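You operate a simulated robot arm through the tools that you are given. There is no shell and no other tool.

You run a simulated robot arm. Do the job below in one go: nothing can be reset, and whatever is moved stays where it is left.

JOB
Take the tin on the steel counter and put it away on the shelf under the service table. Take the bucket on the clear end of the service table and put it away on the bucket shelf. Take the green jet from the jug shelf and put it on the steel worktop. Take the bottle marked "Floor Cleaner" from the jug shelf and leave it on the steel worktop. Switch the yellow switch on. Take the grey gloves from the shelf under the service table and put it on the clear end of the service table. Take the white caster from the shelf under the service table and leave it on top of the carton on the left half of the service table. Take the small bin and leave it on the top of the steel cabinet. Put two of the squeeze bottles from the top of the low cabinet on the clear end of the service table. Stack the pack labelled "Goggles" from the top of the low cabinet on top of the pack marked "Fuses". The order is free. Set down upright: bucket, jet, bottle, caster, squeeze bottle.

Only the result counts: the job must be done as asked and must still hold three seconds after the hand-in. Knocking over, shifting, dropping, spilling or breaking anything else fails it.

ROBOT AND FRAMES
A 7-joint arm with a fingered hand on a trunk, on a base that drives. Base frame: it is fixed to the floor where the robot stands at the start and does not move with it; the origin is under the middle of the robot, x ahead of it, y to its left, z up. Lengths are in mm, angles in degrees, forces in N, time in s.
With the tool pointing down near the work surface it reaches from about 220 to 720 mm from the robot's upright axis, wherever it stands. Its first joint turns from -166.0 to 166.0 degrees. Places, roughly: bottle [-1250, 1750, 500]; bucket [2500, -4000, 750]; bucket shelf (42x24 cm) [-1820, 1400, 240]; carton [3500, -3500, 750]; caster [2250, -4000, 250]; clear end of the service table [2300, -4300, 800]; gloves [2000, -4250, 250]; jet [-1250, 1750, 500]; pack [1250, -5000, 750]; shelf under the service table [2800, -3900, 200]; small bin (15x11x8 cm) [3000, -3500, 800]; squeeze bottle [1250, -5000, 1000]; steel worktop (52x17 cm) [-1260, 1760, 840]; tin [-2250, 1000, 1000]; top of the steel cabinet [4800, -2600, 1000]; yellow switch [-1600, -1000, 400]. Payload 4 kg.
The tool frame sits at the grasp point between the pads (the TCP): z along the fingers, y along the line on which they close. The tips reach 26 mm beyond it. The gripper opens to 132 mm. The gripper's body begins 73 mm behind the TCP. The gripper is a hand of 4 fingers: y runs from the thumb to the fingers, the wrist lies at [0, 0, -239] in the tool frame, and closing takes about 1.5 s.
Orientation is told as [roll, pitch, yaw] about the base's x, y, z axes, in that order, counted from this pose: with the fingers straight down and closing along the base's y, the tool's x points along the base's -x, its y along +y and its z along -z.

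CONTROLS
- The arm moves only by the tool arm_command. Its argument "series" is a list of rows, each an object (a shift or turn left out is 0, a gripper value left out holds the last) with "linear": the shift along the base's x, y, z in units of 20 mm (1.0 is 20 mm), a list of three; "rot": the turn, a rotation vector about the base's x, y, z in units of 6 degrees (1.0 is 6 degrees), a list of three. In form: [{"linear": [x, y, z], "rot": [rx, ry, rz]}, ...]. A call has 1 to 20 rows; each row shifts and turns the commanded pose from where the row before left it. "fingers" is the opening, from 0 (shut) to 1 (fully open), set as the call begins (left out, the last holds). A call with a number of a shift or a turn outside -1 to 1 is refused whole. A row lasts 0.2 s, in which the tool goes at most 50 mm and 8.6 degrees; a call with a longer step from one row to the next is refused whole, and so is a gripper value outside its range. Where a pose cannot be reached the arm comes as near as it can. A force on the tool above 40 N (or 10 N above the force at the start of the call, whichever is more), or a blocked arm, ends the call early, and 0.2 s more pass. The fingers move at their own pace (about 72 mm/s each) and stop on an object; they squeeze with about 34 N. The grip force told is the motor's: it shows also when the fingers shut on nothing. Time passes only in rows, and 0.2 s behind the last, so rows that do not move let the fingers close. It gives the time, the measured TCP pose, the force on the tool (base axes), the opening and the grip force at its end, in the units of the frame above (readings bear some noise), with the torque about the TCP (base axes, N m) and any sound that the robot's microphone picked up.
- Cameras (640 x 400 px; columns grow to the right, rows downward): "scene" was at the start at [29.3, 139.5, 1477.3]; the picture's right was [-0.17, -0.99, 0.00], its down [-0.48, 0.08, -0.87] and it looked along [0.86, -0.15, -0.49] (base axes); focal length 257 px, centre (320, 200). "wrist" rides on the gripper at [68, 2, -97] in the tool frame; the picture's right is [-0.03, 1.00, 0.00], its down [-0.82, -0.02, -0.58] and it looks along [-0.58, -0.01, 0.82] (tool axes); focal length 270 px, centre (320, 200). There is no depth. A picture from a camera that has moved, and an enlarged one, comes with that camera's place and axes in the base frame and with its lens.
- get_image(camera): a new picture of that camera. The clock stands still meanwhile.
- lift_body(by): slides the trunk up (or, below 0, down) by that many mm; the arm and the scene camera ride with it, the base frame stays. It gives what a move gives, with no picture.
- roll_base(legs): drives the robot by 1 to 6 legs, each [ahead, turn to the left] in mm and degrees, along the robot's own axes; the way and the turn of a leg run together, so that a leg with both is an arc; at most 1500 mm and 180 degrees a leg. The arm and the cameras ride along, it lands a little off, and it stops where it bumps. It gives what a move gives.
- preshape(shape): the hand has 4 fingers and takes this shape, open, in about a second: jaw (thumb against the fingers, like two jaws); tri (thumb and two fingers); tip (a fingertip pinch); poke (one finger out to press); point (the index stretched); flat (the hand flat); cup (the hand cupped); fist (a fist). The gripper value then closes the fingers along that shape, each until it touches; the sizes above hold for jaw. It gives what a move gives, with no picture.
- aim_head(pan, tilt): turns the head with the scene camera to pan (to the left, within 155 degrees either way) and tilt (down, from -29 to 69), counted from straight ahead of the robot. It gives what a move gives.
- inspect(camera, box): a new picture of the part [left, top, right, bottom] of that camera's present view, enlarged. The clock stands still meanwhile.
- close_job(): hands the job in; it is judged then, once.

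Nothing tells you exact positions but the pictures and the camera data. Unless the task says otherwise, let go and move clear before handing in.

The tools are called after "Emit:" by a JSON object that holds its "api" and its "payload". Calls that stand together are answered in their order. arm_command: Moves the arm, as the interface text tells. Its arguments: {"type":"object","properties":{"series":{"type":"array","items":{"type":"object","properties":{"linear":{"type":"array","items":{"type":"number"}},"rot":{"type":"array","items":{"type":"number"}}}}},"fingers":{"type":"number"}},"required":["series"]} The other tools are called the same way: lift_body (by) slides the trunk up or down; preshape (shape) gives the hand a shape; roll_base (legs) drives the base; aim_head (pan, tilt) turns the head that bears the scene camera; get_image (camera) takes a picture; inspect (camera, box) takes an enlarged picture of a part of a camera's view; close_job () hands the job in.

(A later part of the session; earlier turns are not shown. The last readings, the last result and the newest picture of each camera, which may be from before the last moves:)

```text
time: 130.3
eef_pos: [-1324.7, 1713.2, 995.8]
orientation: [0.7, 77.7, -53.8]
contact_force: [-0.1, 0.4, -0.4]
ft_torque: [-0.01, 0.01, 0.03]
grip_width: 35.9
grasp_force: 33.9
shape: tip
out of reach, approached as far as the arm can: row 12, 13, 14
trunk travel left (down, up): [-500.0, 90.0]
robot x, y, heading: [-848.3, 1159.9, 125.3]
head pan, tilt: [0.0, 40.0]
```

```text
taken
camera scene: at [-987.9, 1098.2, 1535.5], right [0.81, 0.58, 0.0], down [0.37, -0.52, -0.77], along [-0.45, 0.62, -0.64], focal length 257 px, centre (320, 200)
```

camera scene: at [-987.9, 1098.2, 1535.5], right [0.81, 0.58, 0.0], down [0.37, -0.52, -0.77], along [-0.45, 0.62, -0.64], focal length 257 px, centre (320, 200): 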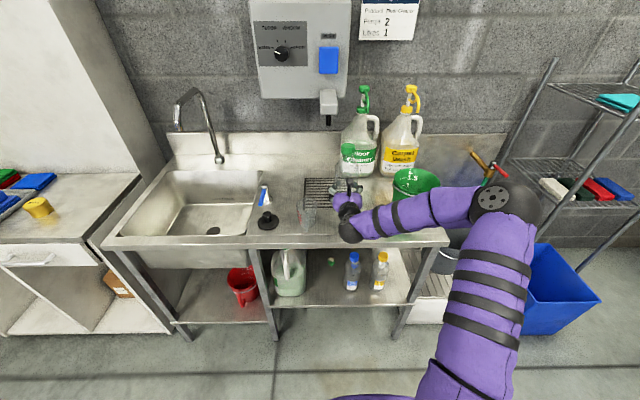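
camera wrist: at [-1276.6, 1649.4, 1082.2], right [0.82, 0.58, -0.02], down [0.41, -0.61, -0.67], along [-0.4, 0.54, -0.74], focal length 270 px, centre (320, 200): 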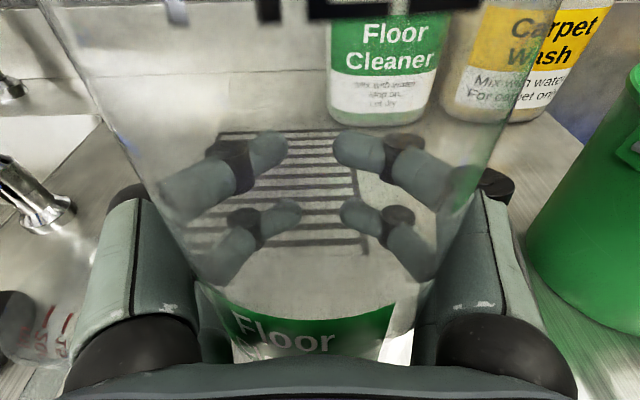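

The arm itself cannot go lower here, so I lower the trunk to set the bottle down on the clear part of the worktop.

Emit:
{"api": "lift_body", "payload": {"by": -55}}

Emit:
{"api": "get_image", "payload": {"camera": "wrist"}}

Emit:
{"api": "inspect", "payload": {"camera": "scene", "box": [260, 130, 460, 260]}}

```text
time: 131.3
eef_pos: [-1322.9, 1713.3, 940.1]
orientation: [0.5, 77.7, -53.7]
contact_force: [0.4, 0.0, -0.9]
ft_torque: [0.0, -0.01, -0.03]
grip_width: 35.8
grasp_force: 34.0
shape: tip
trunk travel left (down, up): [-445.0, 145.0]
robot x, y, heading: [-847.4, 1163.7, 125.7]
head pan, tilt: [0.0, 40.0]
```

```text
taken
camera wrist: at [-1276.8, 1649.0, 1027.2], right [0.82, 0.58, -0.02], down [0.41, -0.61, -0.67], along [-0.4, 0.54, -0.74], focal length 270 px, centre (320, 200)
```

wrist: 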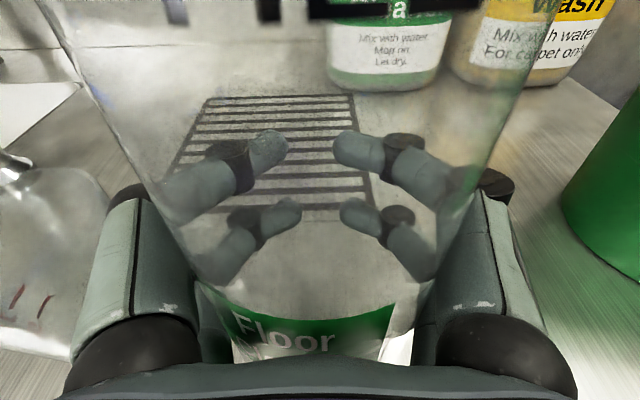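

```text
3.08 times, centred on (360, 195) of scene
camera zoom: at [-988.0, 1097.9, 1480.4], right [0.81, 0.58, 0.0], down [0.37, -0.52, -0.77], along [-0.45, 0.62, -0.64], focal length 791 px, centre (197, 215)
```

zoom: 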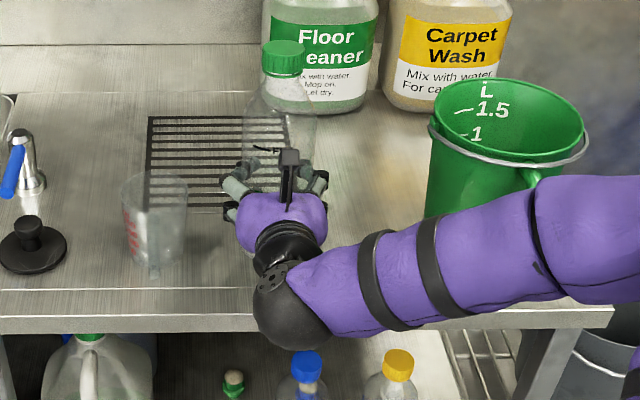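

Emit:
{"api": "lift_body", "payload": {"by": -8}}

Emit:
{"api": "lift_body", "payload": {"by": -4}}

Emit:
{"api": "lift_body", "payload": {"by": -3}}

```text
time: 131.9
eef_pos: [-1324.2, 1712.9, 931.2]
orientation: [0.7, 77.7, -53.8]
contact_force: [-0.3, 0.5, -0.9]
ft_torque: [0.04, 0.03, 0.02]
grip_width: 35.5
grasp_force: 34.0
shape: tip
trunk travel left (down, up): [-437.0, 153.0]
robot x, y, heading: [-849.6, 1163.2, 125.5]
head pan, tilt: [0.0, 40.0]
```

```text
time: 132.4
eef_pos: [-1323.5, 1711.9, 927.8]
orientation: [0.6, 77.7, -53.9]
contact_force: [0.1, -1.1, -0.7]
ft_torque: [0.01, 0.0, -0.04]
grip_width: 35.8
grasp_force: 33.8
shape: tip
trunk travel left (down, up): [-433.0, 157.0]
robot x, y, heading: [-848.2, 1163.3, 125.6]
head pan, tilt: [0.0, 40.0]
```

```text
time: 132.9
eef_pos: [-1323.2, 1712.5, 925.5]
orientation: [0.5, 77.7, -53.8]
contact_force: [0.4, -0.4, 0.1]
ft_torque: [-0.01, 0.0, 0.01]
grip_width: 35.6
grasp_force: 33.3
shape: tip
trunk travel left (down, up): [-430.0, 160.0]
robot x, y, heading: [-848.6, 1163.3, 125.8]
head pan, tilt: [0.0, 40.0]
```

Emit:
{"api": "lift_body", "payload": {"by": -3}}

Emit:
{"api": "lift_body", "payload": {"by": -3}}

Emit:
{"api": "lift_body", "payload": {"by": -3}}

Emit:
{"api": "get_image", "payload": {"camera": "wrist"}}

```text
time: 133.4
eef_pos: [-1323.4, 1712.9, 920.7]
orientation: [0.7, 77.7, -53.8]
contact_force: [0.0, 1.3, -0.6]
ft_torque: [0.0, 0.01, -0.03]
grip_width: 35.6
grasp_force: 34.1
shape: tip
trunk travel left (down, up): [-427.0, 163.0]
robot x, y, heading: [-851.0, 1166.4, 125.5]
head pan, tilt: [0.0, 40.0]
```

```text
time: 134.0
eef_pos: [-1323.8, 1714.3, 919.2]
orientation: [0.6, 77.7, -53.8]
contact_force: [0.8, 0.6, -0.4]
ft_torque: [-0.01, 0.03, -0.03]
grip_width: 35.7
grasp_force: 34.2
shape: tip
trunk travel left (down, up): [-424.0, 166.0]
robot x, y, heading: [-850.2, 1162.0, 125.5]
head pan, tilt: [0.0, 40.0]
```

```text
time: 134.5
eef_pos: [-1324.0, 1713.6, 915.8]
orientation: [0.6, 77.7, -53.8]
contact_force: [-0.6, 0.9, 1.2]
ft_torque: [-0.01, 0.02, 0.01]
grip_width: 35.5
grasp_force: 33.9
shape: tip
trunk travel left (down, up): [-421.0, 169.0]
robot x, y, heading: [-845.8, 1163.1, 125.5]
head pan, tilt: [0.0, 40.0]
```

```text
taken
camera wrist: at [-1276.8, 1649.0, 1003.5], right [0.82, 0.58, -0.02], down [0.41, -0.61, -0.67], along [-0.4, 0.54, -0.74], focal length 270 px, centre (320, 200)
```

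wrist: 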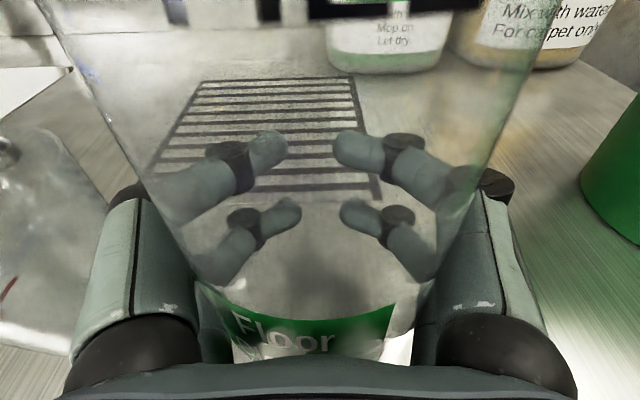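

Emit:
{"api": "inspect", "payload": {"camera": "scene", "box": [290, 140, 390, 250]}}

Emit:
{"api": "lift_body", "payload": {"by": -3}}

Emit:
{"api": "lift_body", "payload": {"by": -3}}

```text
3.64 times, centred on (340, 195) of scene
camera zoom: at [-987.9, 1097.9, 1456.5], right [0.81, 0.58, 0.0], down [0.37, -0.52, -0.77], along [-0.45, 0.62, -0.64], focal length 935 px, centre (247, 218)
```

zoom: 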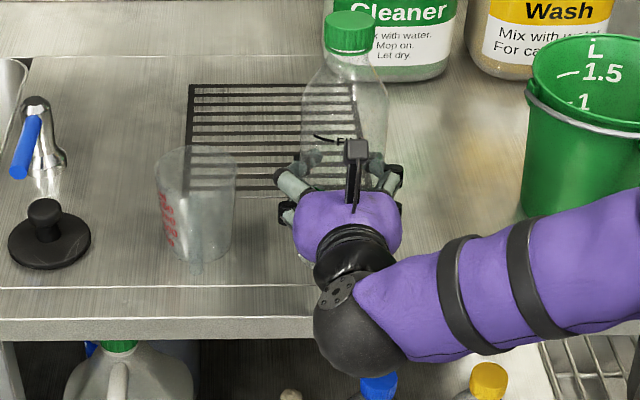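

```text
time: 135.0
eef_pos: [-1324.4, 1712.8, 916.3]
orientation: [0.7, 78.1, -53.8]
contact_force: [1.2, 0.0, 12.7]
ft_torque: [0.01, -0.01, 0.05]
grip_width: 36.0
grasp_force: 34.0
shape: tip
trunk travel left (down, up): [-418.0, 172.0]
robot x, y, heading: [-850.2, 1162.9, 125.5]
head pan, tilt: [0.0, 40.0]
```

```text
time: 135.5
eef_pos: [-1323.0, 1712.7, 915.9]
orientation: [0.8, 78.2, -53.7]
contact_force: [1.9, -0.5, 30.5]
ft_torque: [0.08, 0.05, 0.0]
grip_width: 35.8
grasp_force: 33.8
shape: tip
trunk travel left (down, up): [-415.0, 175.0]
robot x, y, heading: [-852.3, 1162.2, 125.6]
head pan, tilt: [0.0, 40.0]
```

It touched down at TCP z about 916. I take the pressure off and open the hand.

Emit:
{"api": "lift_body", "payload": {"by": 5}}

Emit:
{"api": "arm_command", "payload": {"series": [{}, {}, {}, {}, {}, {}], "fingers": 0.68}}

Emit:
{"api": "get_image", "payload": {"camera": "wrist"}}

```text
time: 136.1
eef_pos: [-1325.0, 1712.0, 915.9]
orientation: [0.6, 77.7, -53.9]
contact_force: [-3.2, 3.4, 20.0]
ft_torque: [0.25, 0.28, 0.01]
grip_width: 36.1
grasp_force: 34.5
shape: tip
trunk travel left (down, up): [-420.0, 170.0]
robot x, y, heading: [-846.7, 1164.6, 125.7]
head pan, tilt: [0.0, 40.0]
```

```text
time: 137.5
eef_pos: [-1322.9, 1714.2, 914.5]
orientation: [0.6, 77.7, -53.8]
contact_force: [0.9, 0.0, 0.4]
ft_torque: [0.05, 0.0, 0.0]
grip_width: 89.6
grasp_force: 0.0
shape: tip
trunk travel left (down, up): [-420.0, 170.0]
robot x, y, heading: [-848.9, 1161.1, 125.6]
head pan, tilt: [0.0, 40.0]
```

```text
taken
camera wrist: at [-1276.8, 1649.1, 1002.2], right [0.82, 0.58, -0.02], down [0.41, -0.61, -0.67], along [-0.4, 0.54, -0.74], focal length 270 px, centre (320, 200)
```

wrist: 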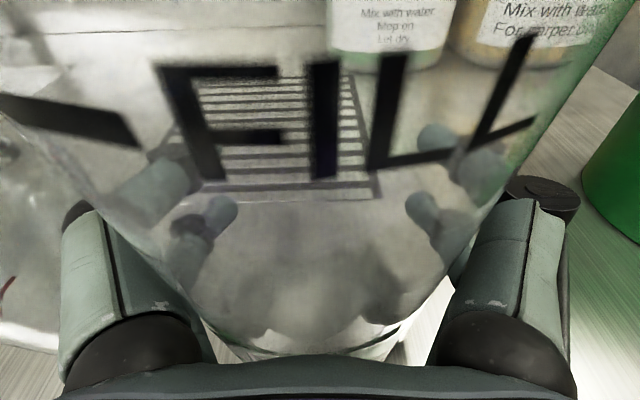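

Emit:
{"api": "inspect", "payload": {"camera": "scene", "box": [290, 130, 390, 240]}}

Emit:
{"api": "aim_head", "payload": {"pan": -30, "tilt": 40}}

Emit:
{"api": "get_image", "payload": {"camera": "scene"}}

```text
3.64 times, centred on (340, 185) of scene
camera zoom: at [-988.0, 1097.9, 1455.4], right [0.81, 0.58, 0.0], down [0.37, -0.52, -0.77], along [-0.45, 0.62, -0.64], focal length 935 px, centre (247, 254)
```

zoom: 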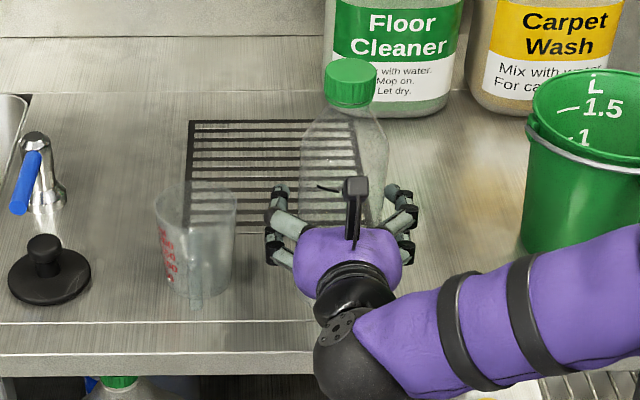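

```text
time: 138.4
eef_pos: [-1323.3, 1713.7, 915.2]
orientation: [0.5, 77.7, -53.9]
contact_force: [0.6, 0.0, 0.1]
ft_torque: [-0.01, -0.01, 0.01]
grip_width: 89.5
grasp_force: 0.1
shape: tip
trunk travel left (down, up): [-420.0, 170.0]
robot x, y, heading: [-848.9, 1163.1, 125.5]
head pan, tilt: [-30.0, 40.0]
```

```text
taken
camera scene: at [-946.8, 1113.4, 1455.4], right [1.0, 0.1, 0.0], down [0.06, -0.64, -0.77], along [-0.07, 0.76, -0.64], focal length 257 px, centre (320, 200)
```

scene: 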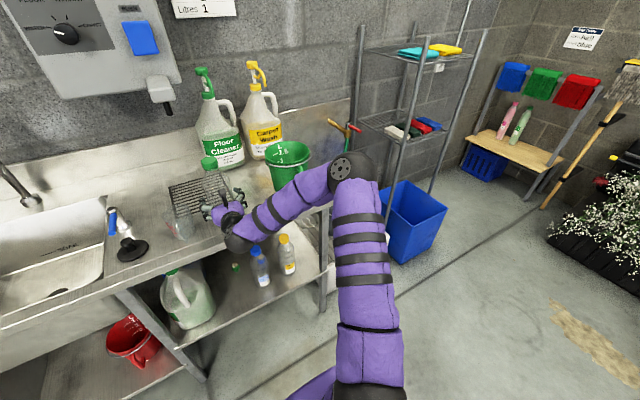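

Emit:
{"api": "inspect", "payload": {"camera": "scene", "box": [150, 130, 270, 260]}}

Emit:
{"api": "aim_head", "payload": {"pan": 30, "tilt": 35}}

Emit:
{"api": "inspect", "payload": {"camera": "scene", "box": [420, 100, 600, 260]}}

```text
3.08 times, centred on (210, 195) of scene
camera zoom: at [-946.8, 1113.4, 1455.4], right [1.0, 0.1, 0.0], down [0.06, -0.64, -0.77], along [-0.07, 0.76, -0.64], focal length 791 px, centre (658, 215)
```

zoom: 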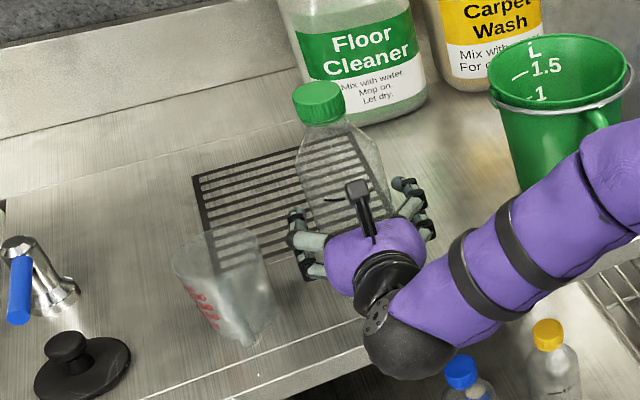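

```text
time: 139.7
eef_pos: [-1323.6, 1713.5, 915.7]
orientation: [0.6, 77.7, -53.8]
contact_force: [0.0, 1.1, 0.8]
ft_torque: [0.03, 0.01, 0.0]
grip_width: 89.6
grasp_force: 0.0
shape: tip
trunk travel left (down, up): [-420.0, 170.0]
robot x, y, heading: [-853.2, 1165.3, 125.7]
head pan, tilt: [30.0, 35.0]
```

```text
2.50 times, centred on (510, 180) of scene
camera zoom: at [-1018.7, 1065.3, 1463.0], right [0.41, 0.91, 0.0], down [0.52, -0.24, -0.82], along [-0.75, 0.34, -0.57], focal length 643 px, centre (-155, 250)
```

zoom: 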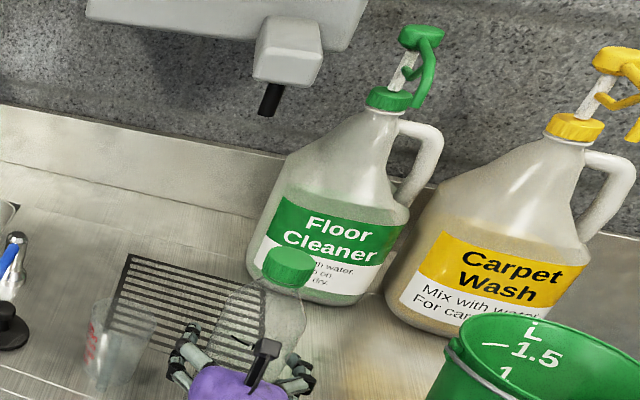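

The bottle stands upright. I withdraw the hand straight back.

Emit:
{"api": "arm_command", "payload": {"series": [{"linear": [0.145, -0.203, 0]}, {"linear": [0.29, -0.406, 0]}, {"linear": [0.29, -0.406, 0]}, {"linear": [0.436, -0.61, 0]}, {"linear": [0.436, -0.61, 0]}, {"linear": [0.436, -0.61, 0]}, {"linear": [0.436, -0.61, 0]}, {"linear": [0.436, -0.61, 0]}, {"linear": [0.436, -0.61, 0]}, {"linear": [0.436, -0.61, 0]}, {"linear": [0.436, -0.61, 0]}]}}

Emit:
{"api": "get_image", "payload": {"camera": "wrist"}}

```text
time: 142.1
eef_pos: [-1238.2, 1595.0, 916.3]
orientation: [0.4, 77.7, -53.9]
contact_force: [0.3, 0.0, 0.2]
ft_torque: [0.0, 0.02, 0.02]
grip_width: 89.2
grasp_force: 0.1
shape: tip
trunk travel left (down, up): [-420.0, 170.0]
robot x, y, heading: [-851.1, 1161.0, 125.7]
head pan, tilt: [30.0, 35.0]
```

```text
taken
camera wrist: at [-1191.9, 1530.4, 1002.3], right [0.82, 0.58, -0.02], down [0.41, -0.61, -0.67], along [-0.4, 0.54, -0.74], focal length 270 px, centre (320, 200)
```

wrist: 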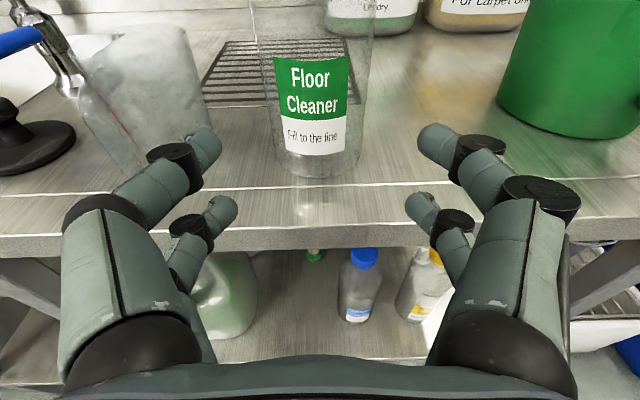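

The Floor Cleaner stands on the worktop. Next is the green jet: I lower the trunk in front of the shelf and look at it closely.

Emit:
{"api": "arm_command", "payload": {"series": [{"linear": [0.145, -0.203, 0]}, {"linear": [0.145, -0.203, 0]}]}}

Emit:
{"api": "lift_body", "payload": {"by": -400}}

Emit:
{"api": "get_image", "payload": {"camera": "wrist"}}

Emit:
{"api": "inspect", "payload": {"camera": "wrist", "box": [240, 60, 400, 180]}}

```text
time: 142.7
eef_pos: [-1232.9, 1586.7, 914.8]
orientation: [0.6, 77.7, -53.8]
contact_force: [-0.6, -0.3, 0.4]
ft_torque: [0.01, -0.01, -0.03]
grip_width: 89.5
grasp_force: 0.0
shape: tip
trunk travel left (down, up): [-420.0, 170.0]
robot x, y, heading: [-851.1, 1165.2, 125.5]
head pan, tilt: [30.0, 35.0]
```

```text
time: 146.5
eef_pos: [-1233.1, 1587.1, 515.1]
orientation: [0.6, 77.7, -53.9]
contact_force: [0.3, 0.9, 0.0]
ft_torque: [-0.01, -0.03, 0.01]
grip_width: 89.7
grasp_force: 0.0
shape: tip
trunk travel left (down, up): [-20.0, 570.0]
robot x, y, heading: [-848.1, 1163.1, 125.4]
head pan, tilt: [30.0, 35.0]
```

```text
taken
camera wrist: at [-1186.3, 1522.6, 601.8], right [0.82, 0.58, -0.02], down [0.41, -0.61, -0.67], along [-0.4, 0.54, -0.74], focal length 270 px, centre (320, 200)
```

wrist: 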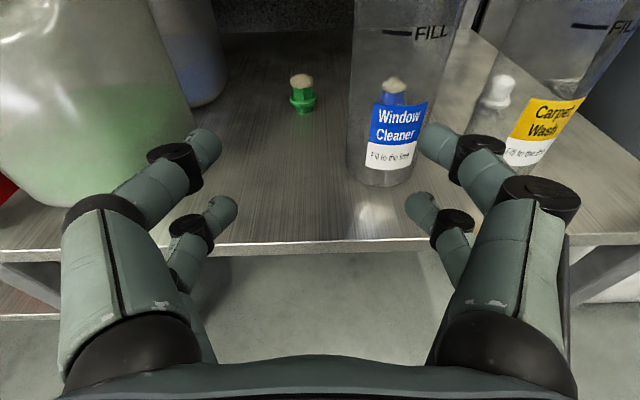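

```text
3.33 times, centred on (320, 120) of wrist
camera zoom: at [-1186.3, 1522.6, 601.8], right [0.82, 0.58, -0.02], down [0.41, -0.61, -0.67], along [-0.4, 0.54, -0.74], focal length 901 px, centre (320, 467)
```

zoom: 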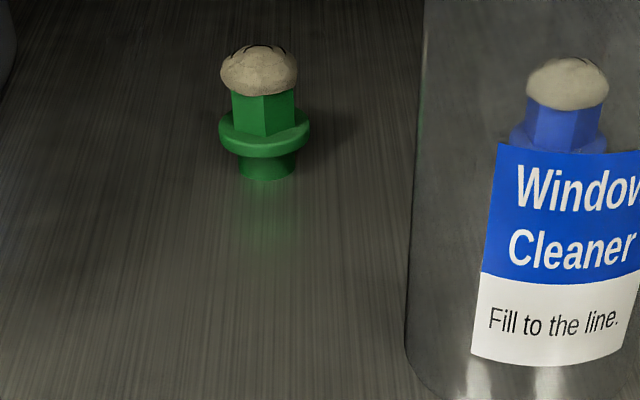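

The jet stands about 870 ahead and 93 left, between the jug and the Window Cleaner. I line up with a 12° angled approach and a narrower opening.

Emit:
{"api": "arm_command", "payload": {"series": [{"linear": [-0.91, -0.15, -0.7], "rot": [0, 0, -0.4]}, {"linear": [-0.91, -0.15, -0.7], "rot": [0, 0, -0.4]}, {"linear": [-0.91, -0.15, -0.7], "rot": [0, 0, -0.4]}, {"linear": [-0.91, -0.15, -0.7], "rot": [0, 0, -0.4]}, {"linear": [-0.91, -0.15, -0.7], "rot": [0, 0, -0.4]}, {}], "fingers": 0.5}}

Emit:
{"api": "get_image", "payload": {"camera": "wrist"}}

```text
time: 147.9
eef_pos: [-1324.6, 1570.5, 444.6]
orientation: [0.6, 77.8, -65.8]
contact_force: [0.1, -0.1, 0.1]
ft_torque: [0.0, 0.01, 0.0]
grip_width: 66.6
grasp_force: 0.0
shape: tip
trunk travel left (down, up): [-20.0, 570.0]
robot x, y, heading: [-845.4, 1166.3, 125.6]
head pan, tilt: [30.0, 35.0]
```

```text
taken
camera wrist: at [-1292.9, 1498.3, 532.1], right [0.92, 0.39, -0.02], down [0.28, -0.68, -0.67], along [-0.28, 0.61, -0.74], focal length 270 px, centre (320, 200)
```

wrist: 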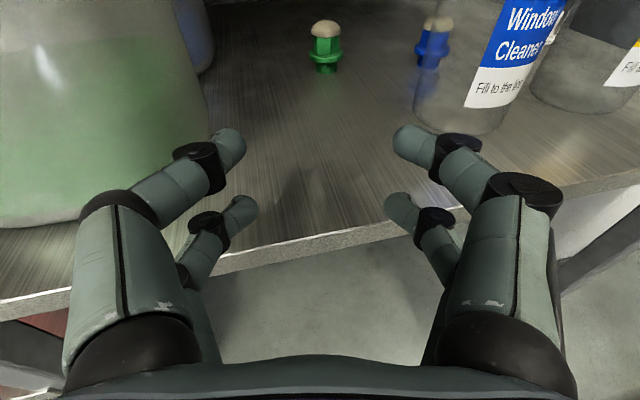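

Emit:
{"api": "arm_command", "payload": {"series": [{"linear": [0.32, 0.14, 0]}, {"linear": [-0.4, 0.916, 0]}, {"linear": [-0.4, 0.916, 0]}, {"linear": [-0.4, 0.916, 0]}, {"linear": [-0.4, 0.916, 0]}, {"linear": [-0.4, 0.916, 0]}, {"linear": [-0.4, 0.916, 0]}, {}]}}

Emit:
{"api": "get_image", "payload": {"camera": "wrist"}}

```text
time: 149.7
eef_pos: [-1367.6, 1685.6, 444.6]
orientation: [0.6, 77.7, -65.9]
contact_force: [0.1, -1.1, -0.1]
ft_torque: [0.0, -0.01, 0.02]
grip_width: 66.5
grasp_force: 0.0
shape: tip
trunk travel left (down, up): [-20.0, 570.0]
robot x, y, heading: [-846.8, 1166.2, 125.5]
head pan, tilt: [30.0, 35.0]
```

```text
taken
camera wrist: at [-1334.2, 1613.2, 531.2], right [0.92, 0.39, -0.02], down [0.28, -0.68, -0.67], along [-0.28, 0.61, -0.74], focal length 270 px, centre (320, 200)
```

wrist: 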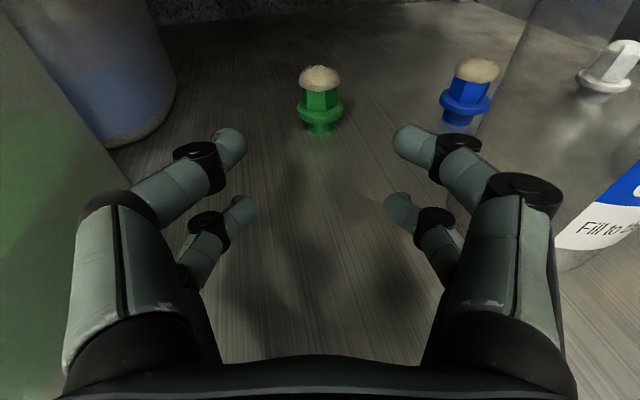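

Emit:
{"api": "arm_command", "payload": {"series": [{"linear": [-0.4, 0.916, 0]}, {"linear": [-0.4, 0.916, 0]}, {"linear": [-0.4, 0.916, 0]}, {"linear": [-0.4, 0.916, 0]}, {}]}}

Emit:
{"api": "get_image", "payload": {"camera": "wrist"}}

```text
time: 150.9
eef_pos: [-1397.5, 1757.7, 445.3]
orientation: [0.6, 77.7, -65.9]
contact_force: [0.2, 0.0, -0.8]
ft_torque: [0.03, -0.01, -0.02]
grip_width: 66.5
grasp_force: 0.1
shape: tip
trunk travel left (down, up): [-20.0, 570.0]
robot x, y, heading: [-846.9, 1166.7, 125.8]
head pan, tilt: [30.0, 35.0]
```

```text
taken
camera wrist: at [-1365.3, 1685.8, 532.1], right [0.92, 0.39, -0.02], down [0.28, -0.68, -0.67], along [-0.28, 0.61, -0.74], focal length 270 px, centre (320, 200)
```

wrist: 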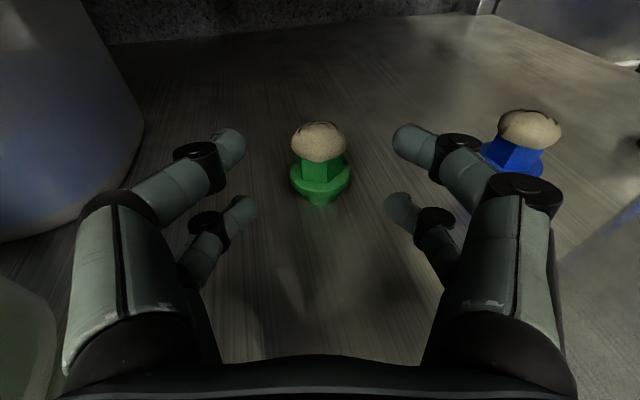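

Emit:
{"api": "arm_command", "payload": {"series": [{"linear": [-0.373, 0.855, 0]}, {"linear": [-0.373, 0.855, 0]}, {"linear": [-0.373, 0.855, 0]}, {}]}}

Emit:
{"api": "get_image", "payload": {"camera": "wrist"}}

```text
time: 151.9
eef_pos: [-1420.2, 1812.1, 445.4]
orientation: [0.6, 77.6, -65.7]
contact_force: [-0.2, 0.4, 1.0]
ft_torque: [0.01, -0.01, -0.04]
grip_width: 66.4
grasp_force: 0.1
shape: tip
trunk travel left (down, up): [-20.0, 570.0]
robot x, y, heading: [-849.2, 1162.4, 125.7]
head pan, tilt: [30.0, 35.0]
```

```text
taken
camera wrist: at [-1388.0, 1738.4, 531.5], right [0.92, 0.39, -0.02], down [0.28, -0.68, -0.67], along [-0.28, 0.61, -0.74], focal length 270 px, centre (320, 200)
```

wrist: 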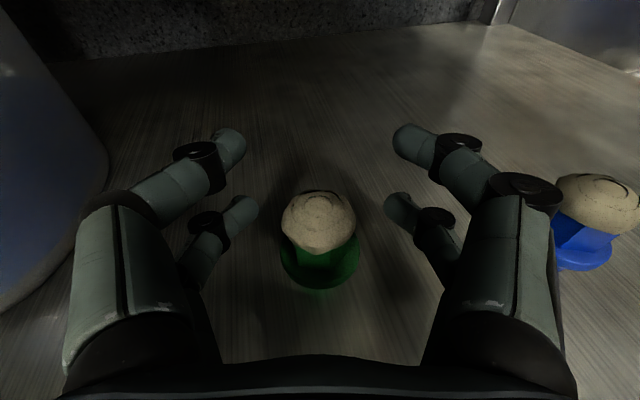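

Emit:
{"api": "arm_command", "payload": {"series": [{"linear": [0.36, -0.824, 0]}, {}]}}

Emit:
{"api": "arm_command", "payload": {"series": [{}, {}, {}, {}, {}, {}], "fingers": 0.28}}

Emit:
{"api": "get_image", "payload": {"camera": "wrist"}}

```text
time: 152.5
eef_pos: [-1412.5, 1794.1, 444.8]
orientation: [0.6, 77.7, -65.9]
contact_force: [-0.9, 0.3, -0.3]
ft_torque: [0.0, -0.02, 0.0]
grip_width: 66.4
grasp_force: 0.0
shape: tip
trunk travel left (down, up): [-20.0, 570.0]
robot x, y, heading: [-852.8, 1164.7, 125.5]
head pan, tilt: [30.0, 35.0]
```

```text
time: 153.9
eef_pos: [-1411.7, 1793.9, 443.7]
orientation: [0.6, 77.7, -65.9]
contact_force: [-0.8, 0.0, 0.0]
ft_torque: [0.0, 0.02, 0.02]
grip_width: 37.5
grasp_force: 0.1
shape: tip
trunk travel left (down, up): [-20.0, 570.0]
robot x, y, heading: [-850.2, 1164.1, 125.6]
head pan, tilt: [30.0, 35.0]
```

```text
taken
camera wrist: at [-1380.1, 1721.8, 531.8], right [0.92, 0.39, -0.02], down [0.28, -0.68, -0.67], along [-0.28, 0.61, -0.74], focal length 270 px, centre (320, 200)
```

wrist: 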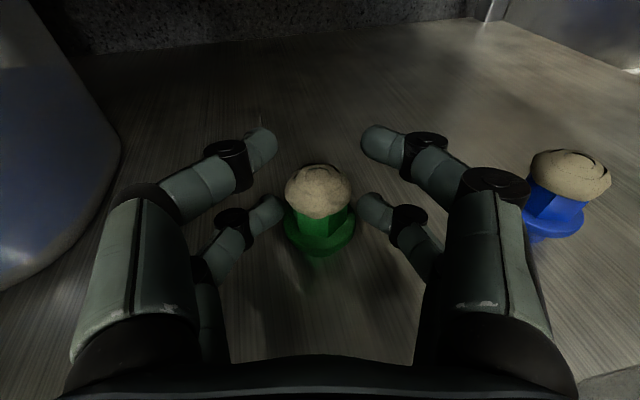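

Emit:
{"api": "arm_command", "payload": {"series": [{}, {}, {}, {}, {}, {}], "fingers": 0.05}}

Emit:
{"api": "get_image", "payload": {"camera": "wrist"}}

```text
time: 155.3
eef_pos: [-1413.2, 1794.8, 445.6]
orientation: [0.6, 77.8, -65.9]
contact_force: [0.2, -0.8, 5.8]
ft_torque: [0.07, 0.06, 0.0]
grip_width: 9.2
grasp_force: 0.1
shape: tip
trunk travel left (down, up): [-20.0, 570.0]
robot x, y, heading: [-849.1, 1162.1, 125.5]
head pan, tilt: [30.0, 35.0]
```

```text
taken
camera wrist: at [-1380.0, 1721.7, 532.5], right [0.92, 0.39, -0.02], down [0.28, -0.68, -0.67], along [-0.28, 0.61, -0.74], focal length 270 px, centre (320, 200)
```

wrist: 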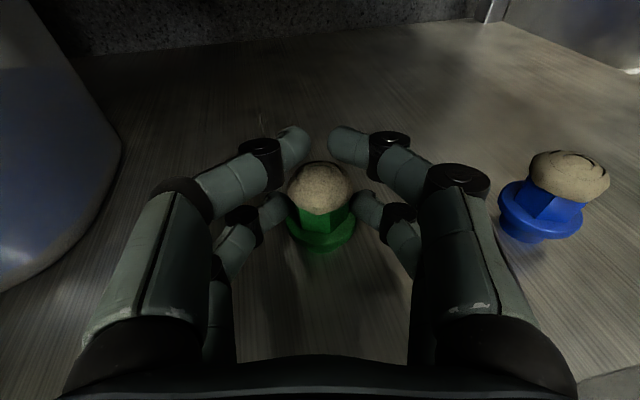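

Emit:
{"api": "arm_command", "payload": {"series": [{}, {}, {}, {}], "fingers": 0}}

Emit:
{"api": "arm_command", "payload": {"series": [{"linear": [0, 0, 0.3]}, {"linear": [0, 0, 0.4]}, {"linear": [0, 0, 0.4]}, {"linear": [0, 0, 0.4]}, {}]}}

Emit:
{"api": "get_image", "payload": {"camera": "wrist"}}

```text
time: 156.3
eef_pos: [-1412.1, 1794.3, 448.0]
orientation: [0.4, 77.9, -66.1]
contact_force: [-1.0, 4.7, 12.8]
ft_torque: [0.27, 0.17, -0.06]
grip_width: 0.0
grasp_force: 34.4
shape: tip
trunk travel left (down, up): [-20.0, 570.0]
robot x, y, heading: [-849.1, 1167.1, 125.5]
head pan, tilt: [30.0, 35.0]
```

```text
time: 157.5
eef_pos: [-1413.6, 1792.9, 474.1]
orientation: [0.8, 77.6, -65.9]
contact_force: [-0.4, 0.0, -0.7]
ft_torque: [-0.03, -0.02, -0.03]
grip_width: 0.1
grasp_force: 34.0
shape: tip
trunk travel left (down, up): [-20.0, 570.0]
robot x, y, heading: [-849.6, 1165.1, 125.6]
head pan, tilt: [30.0, 35.0]
```

```text
taken
camera wrist: at [-1380.8, 1720.2, 561.5], right [0.92, 0.39, -0.02], down [0.28, -0.68, -0.67], along [-0.28, 0.61, -0.74], focal length 270 px, centre (320, 200)
```

wrist: 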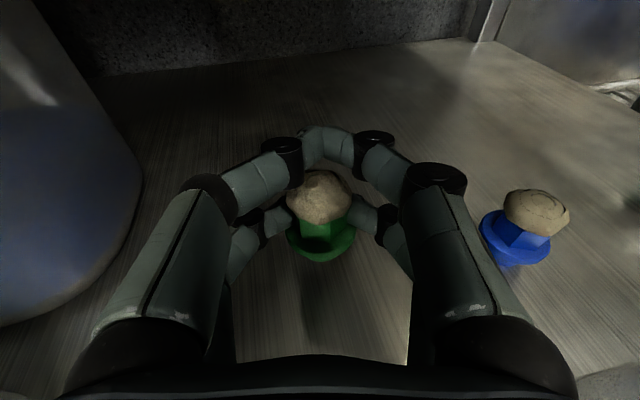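

The jet is in the grip and off the shelf. I retreat along the same line, then raise to the worktop.

Emit:
{"api": "arm_command", "payload": {"series": [{"linear": [0.2, -0.458, 0.3]}, {"linear": [0.4, -0.916, 0]}, {"linear": [0.4, -0.916, 0]}, {"linear": [0.4, -0.916, 0]}, {"linear": [0.4, -0.916, 0]}, {"linear": [0.4, -0.916, 0]}, {"linear": [0.4, -0.916, 0]}, {"linear": [0.4, -0.916, 0]}, {"linear": [0.4, -0.916, 0]}, {"linear": [0.4, -0.916, 0]}, {"linear": [0.4, -0.916, 0]}, {"linear": [0.4, -0.916, 0]}, {"linear": [0.4, -0.916, 0]}, {"linear": [0.4, -0.916, 0]}, {"linear": [0.4, -0.916, 0]}]}}

Emit:
{"api": "lift_body", "payload": {"by": 400}}

Emit:
{"api": "lift_body", "payload": {"by": 100}}

Emit:
{"api": "get_image", "payload": {"camera": "wrist"}}

```text
time: 160.7
eef_pos: [-1297.2, 1526.2, 481.5]
orientation: [0.5, 77.7, -65.9]
contact_force: [0.5, 0.2, -0.6]
ft_torque: [-0.01, 0.01, 0.01]
grip_width: 0.0
grasp_force: 33.7
shape: tip
trunk travel left (down, up): [-20.0, 570.0]
robot x, y, heading: [-848.4, 1163.2, 125.6]
head pan, tilt: [30.0, 35.0]
```

```text
time: 164.6
eef_pos: [-1296.4, 1527.4, 881.9]
orientation: [0.7, 77.7, -65.8]
contact_force: [-1.1, -0.6, -0.1]
ft_torque: [-0.01, -0.03, 0.02]
grip_width: 0.0
grasp_force: 33.8
shape: tip
trunk travel left (down, up): [-420.0, 170.0]
robot x, y, heading: [-848.1, 1167.8, 125.7]
head pan, tilt: [30.0, 35.0]
```

```text
time: 165.9
eef_pos: [-1298.2, 1527.7, 981.5]
orientation: [0.6, 77.7, -65.7]
contact_force: [-0.2, -0.6, -0.1]
ft_torque: [-0.01, -0.03, 0.02]
grip_width: 0.2
grasp_force: 34.1
shape: tip
trunk travel left (down, up): [-520.0, 70.0]
robot x, y, heading: [-847.9, 1163.5, 125.2]
head pan, tilt: [30.0, 35.0]
```

```text
taken
camera wrist: at [-1264.7, 1454.7, 1069.2], right [0.92, 0.39, -0.02], down [0.28, -0.68, -0.67], along [-0.28, 0.61, -0.74], focal length 270 px, centre (320, 200)
```

wrist: 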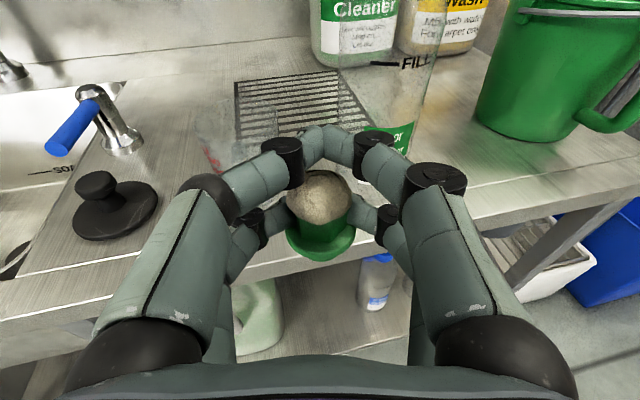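

Emit:
{"api": "arm_command", "payload": {"series": [{"linear": [0.858, 0.614, 0], "rot": [0, 0, 0.222]}, {"linear": [0.858, 0.614, 0], "rot": [0, 0, 0.222]}, {"linear": [0.858, 0.614, 0], "rot": [0, 0, 0.222]}, {"linear": [0.858, 0.614, 0], "rot": [0, 0, 0.222]}, {"linear": [0.858, 0.614, 0], "rot": [0, 0, 0.222]}, {"linear": [0.858, 0.614, 0], "rot": [0, 0, 0.222]}, {"linear": [0.858, 0.614, 0], "rot": [0, 0, 0.222]}, {"linear": [0.858, 0.614, 0], "rot": [0, 0, 0.222]}, {"linear": [0.858, 0.614, 0], "rot": [0, 0, 0.222]}, {}]}}

Emit:
{"api": "get_image", "payload": {"camera": "wrist"}}

Emit:
{"api": "get_image", "payload": {"camera": "scene"}}

```text
time: 168.1
eef_pos: [-1204.0, 1596.4, 981.7]
orientation: [0.6, 77.7, -58.6]
contact_force: [-0.6, 0.0, -0.7]
ft_torque: [0.03, -0.01, 0.04]
grip_width: 0.1
grasp_force: 33.6
shape: tip
out of reach, approached as far as the arm can: row 6, 7, 8, 9
trunk travel left (down, up): [-520.0, 70.0]
robot x, y, heading: [-850.1, 1165.6, 125.4]
head pan, tilt: [30.0, 35.0]
```

```text
taken
camera wrist: at [-1162.3, 1528.7, 1068.1], right [0.86, 0.51, -0.02], down [0.36, -0.64, -0.67], along [-0.36, 0.57, -0.74], focal length 270 px, centre (320, 200)
```

wrist: 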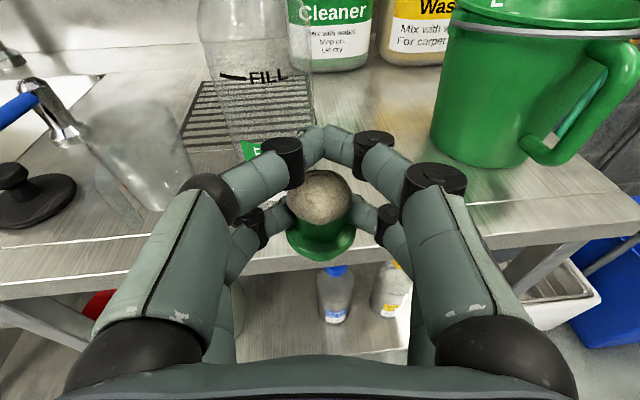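

```text
taken
camera scene: at [-1018.7, 1065.2, 1563.0], right [0.41, 0.91, 0.0], down [0.52, -0.24, -0.82], along [-0.75, 0.34, -0.57], focal length 257 px, centre (320, 200)
```

scene: 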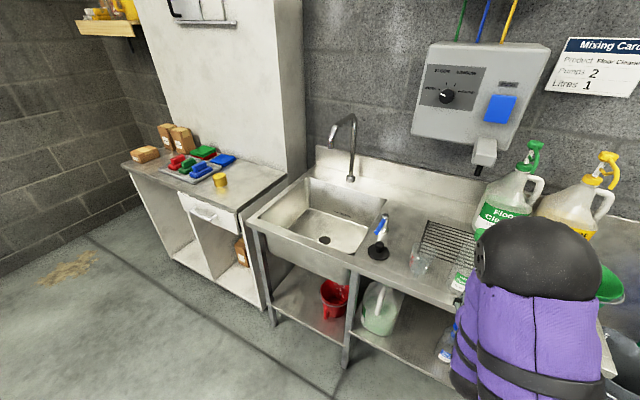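

The arm is at its limit to the right, so I turn the base a little to the right instead.

Emit:
{"api": "roll_base", "payload": {"legs": [[0, -8]]}}

Emit:
{"api": "arm_command", "payload": {"series": [{"linear": [-0.29, 0.406, 0], "rot": [0, 0, 0.4]}, {"linear": [-0.582, 0.813, 0], "rot": [0, 0, 0.4]}, {"linear": [-0.582, 0.813, 0], "rot": [0, 0, 0.4]}, {}]}}

Emit:
{"api": "get_image", "payload": {"camera": "wrist"}}

```text
time: 169.1
eef_pos: [-1142.2, 1640.3, 980.6]
orientation: [0.6, 77.6, -66.4]
contact_force: [-0.7, 0.3, -1.6]
ft_torque: [0.01, 0.0, -0.01]
grip_width: 0.0
grasp_force: 33.8
shape: tip
trunk travel left (down, up): [-520.0, 70.0]
robot x, y, heading: [-844.2, 1166.7, 117.8]
head pan, tilt: [30.0, 35.0]
```

```text
time: 170.1
eef_pos: [-1141.4, 1641.8, 980.4]
orientation: [0.6, 77.7, -66.3]
contact_force: [-1.0, -1.3, -0.5]
ft_torque: [-0.02, -0.01, 0.0]
grip_width: 0.0
grasp_force: 33.6
shape: tip
out of reach, approached as far as the arm can: row 1, 2, 3
trunk travel left (down, up): [-520.0, 70.0]
robot x, y, heading: [-849.9, 1168.9, 117.7]
head pan, tilt: [30.0, 35.0]
```

```text
taken
camera wrist: at [-1109.9, 1567.6, 1068.1], right [0.92, 0.39, -0.02], down [0.27, -0.69, -0.67], along [-0.28, 0.62, -0.74], focal length 270 px, centre (320, 200)
```

wrist: 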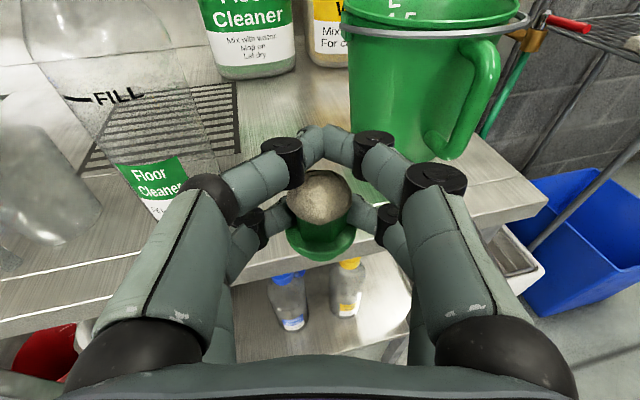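

Emit:
{"api": "arm_command", "payload": {"series": [{"linear": [-0.2, 0.458, 0]}, {"linear": [-0.4, 0.916, 0]}, {"linear": [-0.4, 0.916, 0]}, {}]}}

Emit:
{"api": "aim_head", "payload": {"pan": 0, "tilt": 40}}

Emit:
{"api": "get_image", "payload": {"camera": "scene"}}

```text
time: 171.1
eef_pos: [-1141.4, 1639.4, 980.9]
orientation: [0.6, 77.6, -66.4]
contact_force: [0.1, 0.7, -0.5]
ft_torque: [-0.01, -0.01, -0.02]
grip_width: 0.0
grasp_force: 34.1
shape: tip
out of reach, approached as far as the arm can: row 1, 2, 3
trunk travel left (down, up): [-520.0, 70.0]
robot x, y, heading: [-853.1, 1167.4, 117.7]
head pan, tilt: [30.0, 35.0]
```

```text
time: 172.1
eef_pos: [-1141.6, 1640.8, 981.4]
orientation: [0.6, 77.7, -66.4]
contact_force: [-0.5, -0.4, -0.5]
ft_torque: [0.04, 0.04, -0.02]
grip_width: 0.0
grasp_force: 33.7
shape: tip
trunk travel left (down, up): [-520.0, 70.0]
robot x, y, heading: [-849.0, 1163.2, 117.5]
head pan, tilt: [0.0, 40.0]
```

```text
taken
camera scene: at [-996.0, 1117.4, 1555.5], right [0.89, 0.47, 0.0], down [0.3, -0.57, -0.77], along [-0.36, 0.68, -0.64], focal length 257 px, centre (320, 200)
```

scene: 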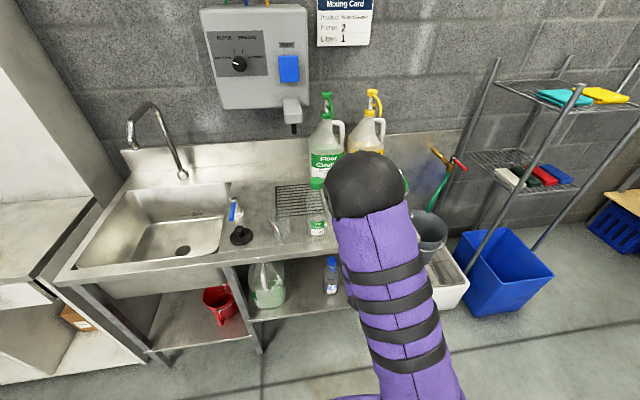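

The hand sits too low relative to the shoulder here. I raise the arm and lower the trunk by the same amount.

Emit:
{"api": "arm_command", "payload": {"series": [{"linear": [0, 0, 0.8]}, {"linear": [0, 0, 0.8]}, {"linear": [0, 0, 0.8]}, {"linear": [0, 0, 0.8]}, {"linear": [0, 0, 0.8]}, {"linear": [0, 0, 0.8]}, {"linear": [0, 0, 0.8]}, {"linear": [0, 0, 0.8]}]}}

Emit:
{"api": "lift_body", "payload": {"by": -130}}

Emit:
{"api": "get_image", "payload": {"camera": "wrist"}}

```text
time: 173.9
eef_pos: [-1141.6, 1639.9, 981.1]
orientation: [0.6, 77.7, -66.3]
contact_force: [-0.1, 0.0, -1.2]
ft_torque: [0.01, 0.01, 0.02]
grip_width: 0.3
grasp_force: 33.8
shape: tip
out of reach, approached as far as the arm can: row 1, 2, 3, 4, 5, 6, 7, 8
trunk travel left (down, up): [-520.0, 70.0]
robot x, y, heading: [-848.7, 1164.9, 117.4]
head pan, tilt: [0.0, 40.0]
```

```text
time: 175.5
eef_pos: [-1141.8, 1640.2, 851.3]
orientation: [0.7, 77.8, -66.4]
contact_force: [0.1, 0.2, -0.4]
ft_torque: [0.01, 0.0, 0.0]
grip_width: 0.0
grasp_force: 33.9
shape: tip
trunk travel left (down, up): [-390.0, 200.0]
robot x, y, heading: [-850.1, 1163.1, 117.7]
head pan, tilt: [0.0, 40.0]
```

```text
taken
camera wrist: at [-1109.9, 1567.6, 938.2], right [0.92, 0.39, -0.02], down [0.27, -0.69, -0.67], along [-0.28, 0.62, -0.74], focal length 270 px, centre (320, 200)
```

wrist: 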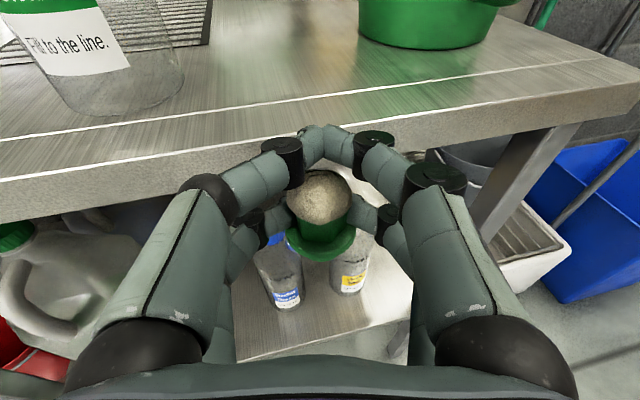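

Emit:
{"api": "lift_body", "payload": {"by": 130}}

Emit:
{"api": "arm_command", "payload": {"series": [{"linear": [-0.8, -0.45, 0]}, {"linear": [-0.8, -0.45, 0]}, {}]}}

Emit:
{"api": "arm_command", "payload": {"series": [{"linear": [0, 0, 0.8]}, {"linear": [0, 0, 0.8]}, {}]}}

```text
time: 177.1
eef_pos: [-1142.7, 1640.9, 980.5]
orientation: [0.5, 77.7, -66.4]
contact_force: [-0.2, 0.3, -1.0]
ft_torque: [0.0, -0.03, 0.04]
grip_width: 0.2
grasp_force: 33.4
shape: tip
trunk travel left (down, up): [-520.0, 70.0]
robot x, y, heading: [-846.9, 1162.6, 117.7]
head pan, tilt: [0.0, 40.0]
```

```text
time: 177.8
eef_pos: [-1172.1, 1622.7, 980.9]
orientation: [0.7, 77.7, -66.3]
contact_force: [-0.2, 0.2, 0.5]
ft_torque: [-0.02, -0.02, -0.01]
grip_width: 0.0
grasp_force: 33.7
shape: tip
trunk travel left (down, up): [-520.0, 70.0]
robot x, y, heading: [-847.6, 1166.4, 117.5]
head pan, tilt: [0.0, 40.0]
```

```text
time: 178.7
eef_pos: [-1171.7, 1624.1, 1013.1]
orientation: [0.7, 77.7, -66.3]
contact_force: [0.2, 0.8, 0.2]
ft_torque: [0.0, 0.0, -0.01]
grip_width: 0.0
grasp_force: 33.9
shape: tip
trunk travel left (down, up): [-520.0, 70.0]
robot x, y, heading: [-844.4, 1165.2, 117.6]
head pan, tilt: [0.0, 40.0]
```

Emit:
{"api": "arm_command", "payload": {"series": [{"linear": [0, 0, 0.9]}, {"linear": [0, 0, 0.9]}, {"linear": [0, 0, 0.9]}, {"linear": [0, 0, 0.9]}, {"linear": [0, 0, 0.9]}, {"linear": [0, 0, 0.9]}, {"linear": [0, 0, 0.9]}, {"linear": [0, 0, 0.9]}, {}]}}

Emit:
{"api": "arm_command", "payload": {"series": [{"linear": [0.4, 0.2, 0]}, {"linear": [0.8, 0.4, 0]}, {"linear": [-0.4, 0.916, 0]}, {"linear": [-0.4, 0.916, 0]}, {}]}}

```text
time: 180.7
eef_pos: [-1175.3, 1622.9, 1157.7]
orientation: [0.5, 77.7, -66.4]
contact_force: [-0.2, 0.3, 0.2]
ft_torque: [0.0, -0.02, 0.0]
grip_width: 0.3
grasp_force: 34.1
shape: tip
trunk travel left (down, up): [-520.0, 70.0]
robot x, y, heading: [-849.4, 1161.2, 117.5]
head pan, tilt: [0.0, 40.0]
```

```text
time: 181.8
eef_pos: [-1167.3, 1670.6, 1157.7]
orientation: [0.6, 77.8, -66.3]
contact_force: [0.1, -0.4, -1.2]
ft_torque: [0.03, 0.02, -0.01]
grip_width: 0.0
grasp_force: 34.1
shape: tip
trunk travel left (down, up): [-520.0, 70.0]
robot x, y, heading: [-847.2, 1165.3, 117.8]
head pan, tilt: [0.0, 40.0]
```

Emit:
{"api": "arm_command", "payload": {"series": [{"linear": [-0.582, 0.813, 0]}, {"linear": [-0.582, 0.813, 0]}, {"linear": [-0.582, 0.813, 0]}, {}]}}

Emit:
{"api": "lift_body", "payload": {"by": -200}}

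Emit:
{"api": "get_image", "payload": {"camera": "wrist"}}

Emit:
{"api": "get_image", "payload": {"camera": "scene"}}

```text
time: 182.8
eef_pos: [-1202.0, 1719.9, 1157.1]
orientation: [0.6, 77.7, -66.5]
contact_force: [-0.6, 0.9, -0.9]
ft_torque: [-0.01, 0.01, 0.0]
grip_width: 0.1
grasp_force: 34.0
shape: tip
trunk travel left (down, up): [-520.0, 70.0]
robot x, y, heading: [-847.9, 1163.6, 117.8]
head pan, tilt: [0.0, 40.0]
```

```text
time: 185.0
eef_pos: [-1202.2, 1720.7, 957.5]
orientation: [0.6, 77.7, -66.4]
contact_force: [0.0, -0.1, -0.8]
ft_torque: [0.0, 0.03, -0.01]
grip_width: 0.0
grasp_force: 34.4
shape: tip
trunk travel left (down, up): [-320.0, 270.0]
robot x, y, heading: [-847.0, 1166.0, 117.9]
head pan, tilt: [0.0, 40.0]
```

```text
taken
camera wrist: at [-1169.7, 1646.7, 1044.4], right [0.92, 0.39, -0.02], down [0.27, -0.69, -0.67], along [-0.28, 0.62, -0.74], focal length 270 px, centre (320, 200)
```

wrist: 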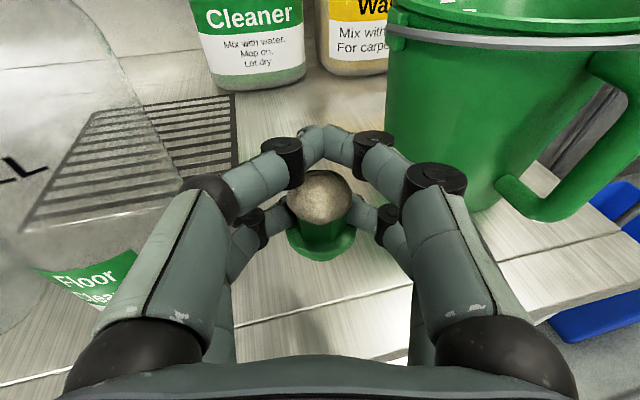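

```text
taken
camera scene: at [-995.9, 1117.4, 1355.5], right [0.89, 0.46, 0.0], down [0.3, -0.57, -0.77], along [-0.36, 0.68, -0.64], focal length 257 px, centre (320, 200)
```

scene: 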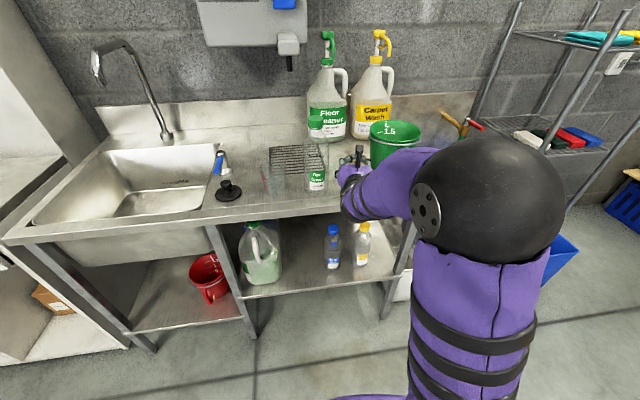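

Emit:
{"api": "lift_body", "payload": {"by": -48}}

Emit:
{"api": "lift_body", "payload": {"by": -5}}

Emit:
{"api": "lift_body", "payload": {"by": -4}}

Emit:
{"api": "get_image", "payload": {"camera": "wrist"}}

```text
time: 185.9
eef_pos: [-1202.7, 1718.6, 908.8]
orientation: [0.6, 77.7, -66.5]
contact_force: [-0.1, 0.4, -0.8]
ft_torque: [-0.01, 0.0, 0.0]
grip_width: 0.0
grasp_force: 34.4
shape: tip
trunk travel left (down, up): [-272.0, 318.0]
robot x, y, heading: [-849.9, 1162.6, 117.5]
head pan, tilt: [0.0, 40.0]
```

```text
time: 186.5
eef_pos: [-1201.2, 1720.3, 904.0]
orientation: [0.6, 77.7, -66.4]
contact_force: [0.4, -0.5, -0.5]
ft_torque: [0.01, -0.03, -0.05]
grip_width: 0.0
grasp_force: 33.9
shape: tip
trunk travel left (down, up): [-267.0, 323.0]
robot x, y, heading: [-844.9, 1162.0, 117.8]
head pan, tilt: [0.0, 40.0]
```

```text
time: 187.0
eef_pos: [-1201.3, 1719.9, 899.5]
orientation: [0.7, 77.8, -66.4]
contact_force: [0.3, 0.0, -1.1]
ft_torque: [-0.02, -0.03, -0.03]
grip_width: 0.0
grasp_force: 34.3
shape: tip
trunk travel left (down, up): [-263.0, 327.0]
robot x, y, heading: [-847.8, 1161.4, 117.6]
head pan, tilt: [0.0, 40.0]
```

```text
taken
camera wrist: at [-1169.7, 1646.7, 987.3], right [0.92, 0.39, -0.02], down [0.27, -0.69, -0.67], along [-0.28, 0.62, -0.74], focal length 270 px, centre (320, 200)
```

wrist: 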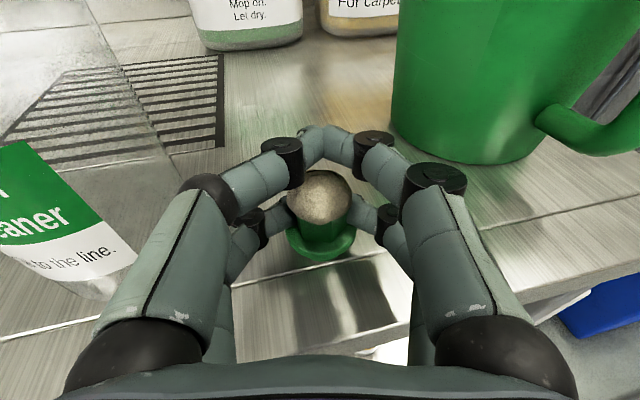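

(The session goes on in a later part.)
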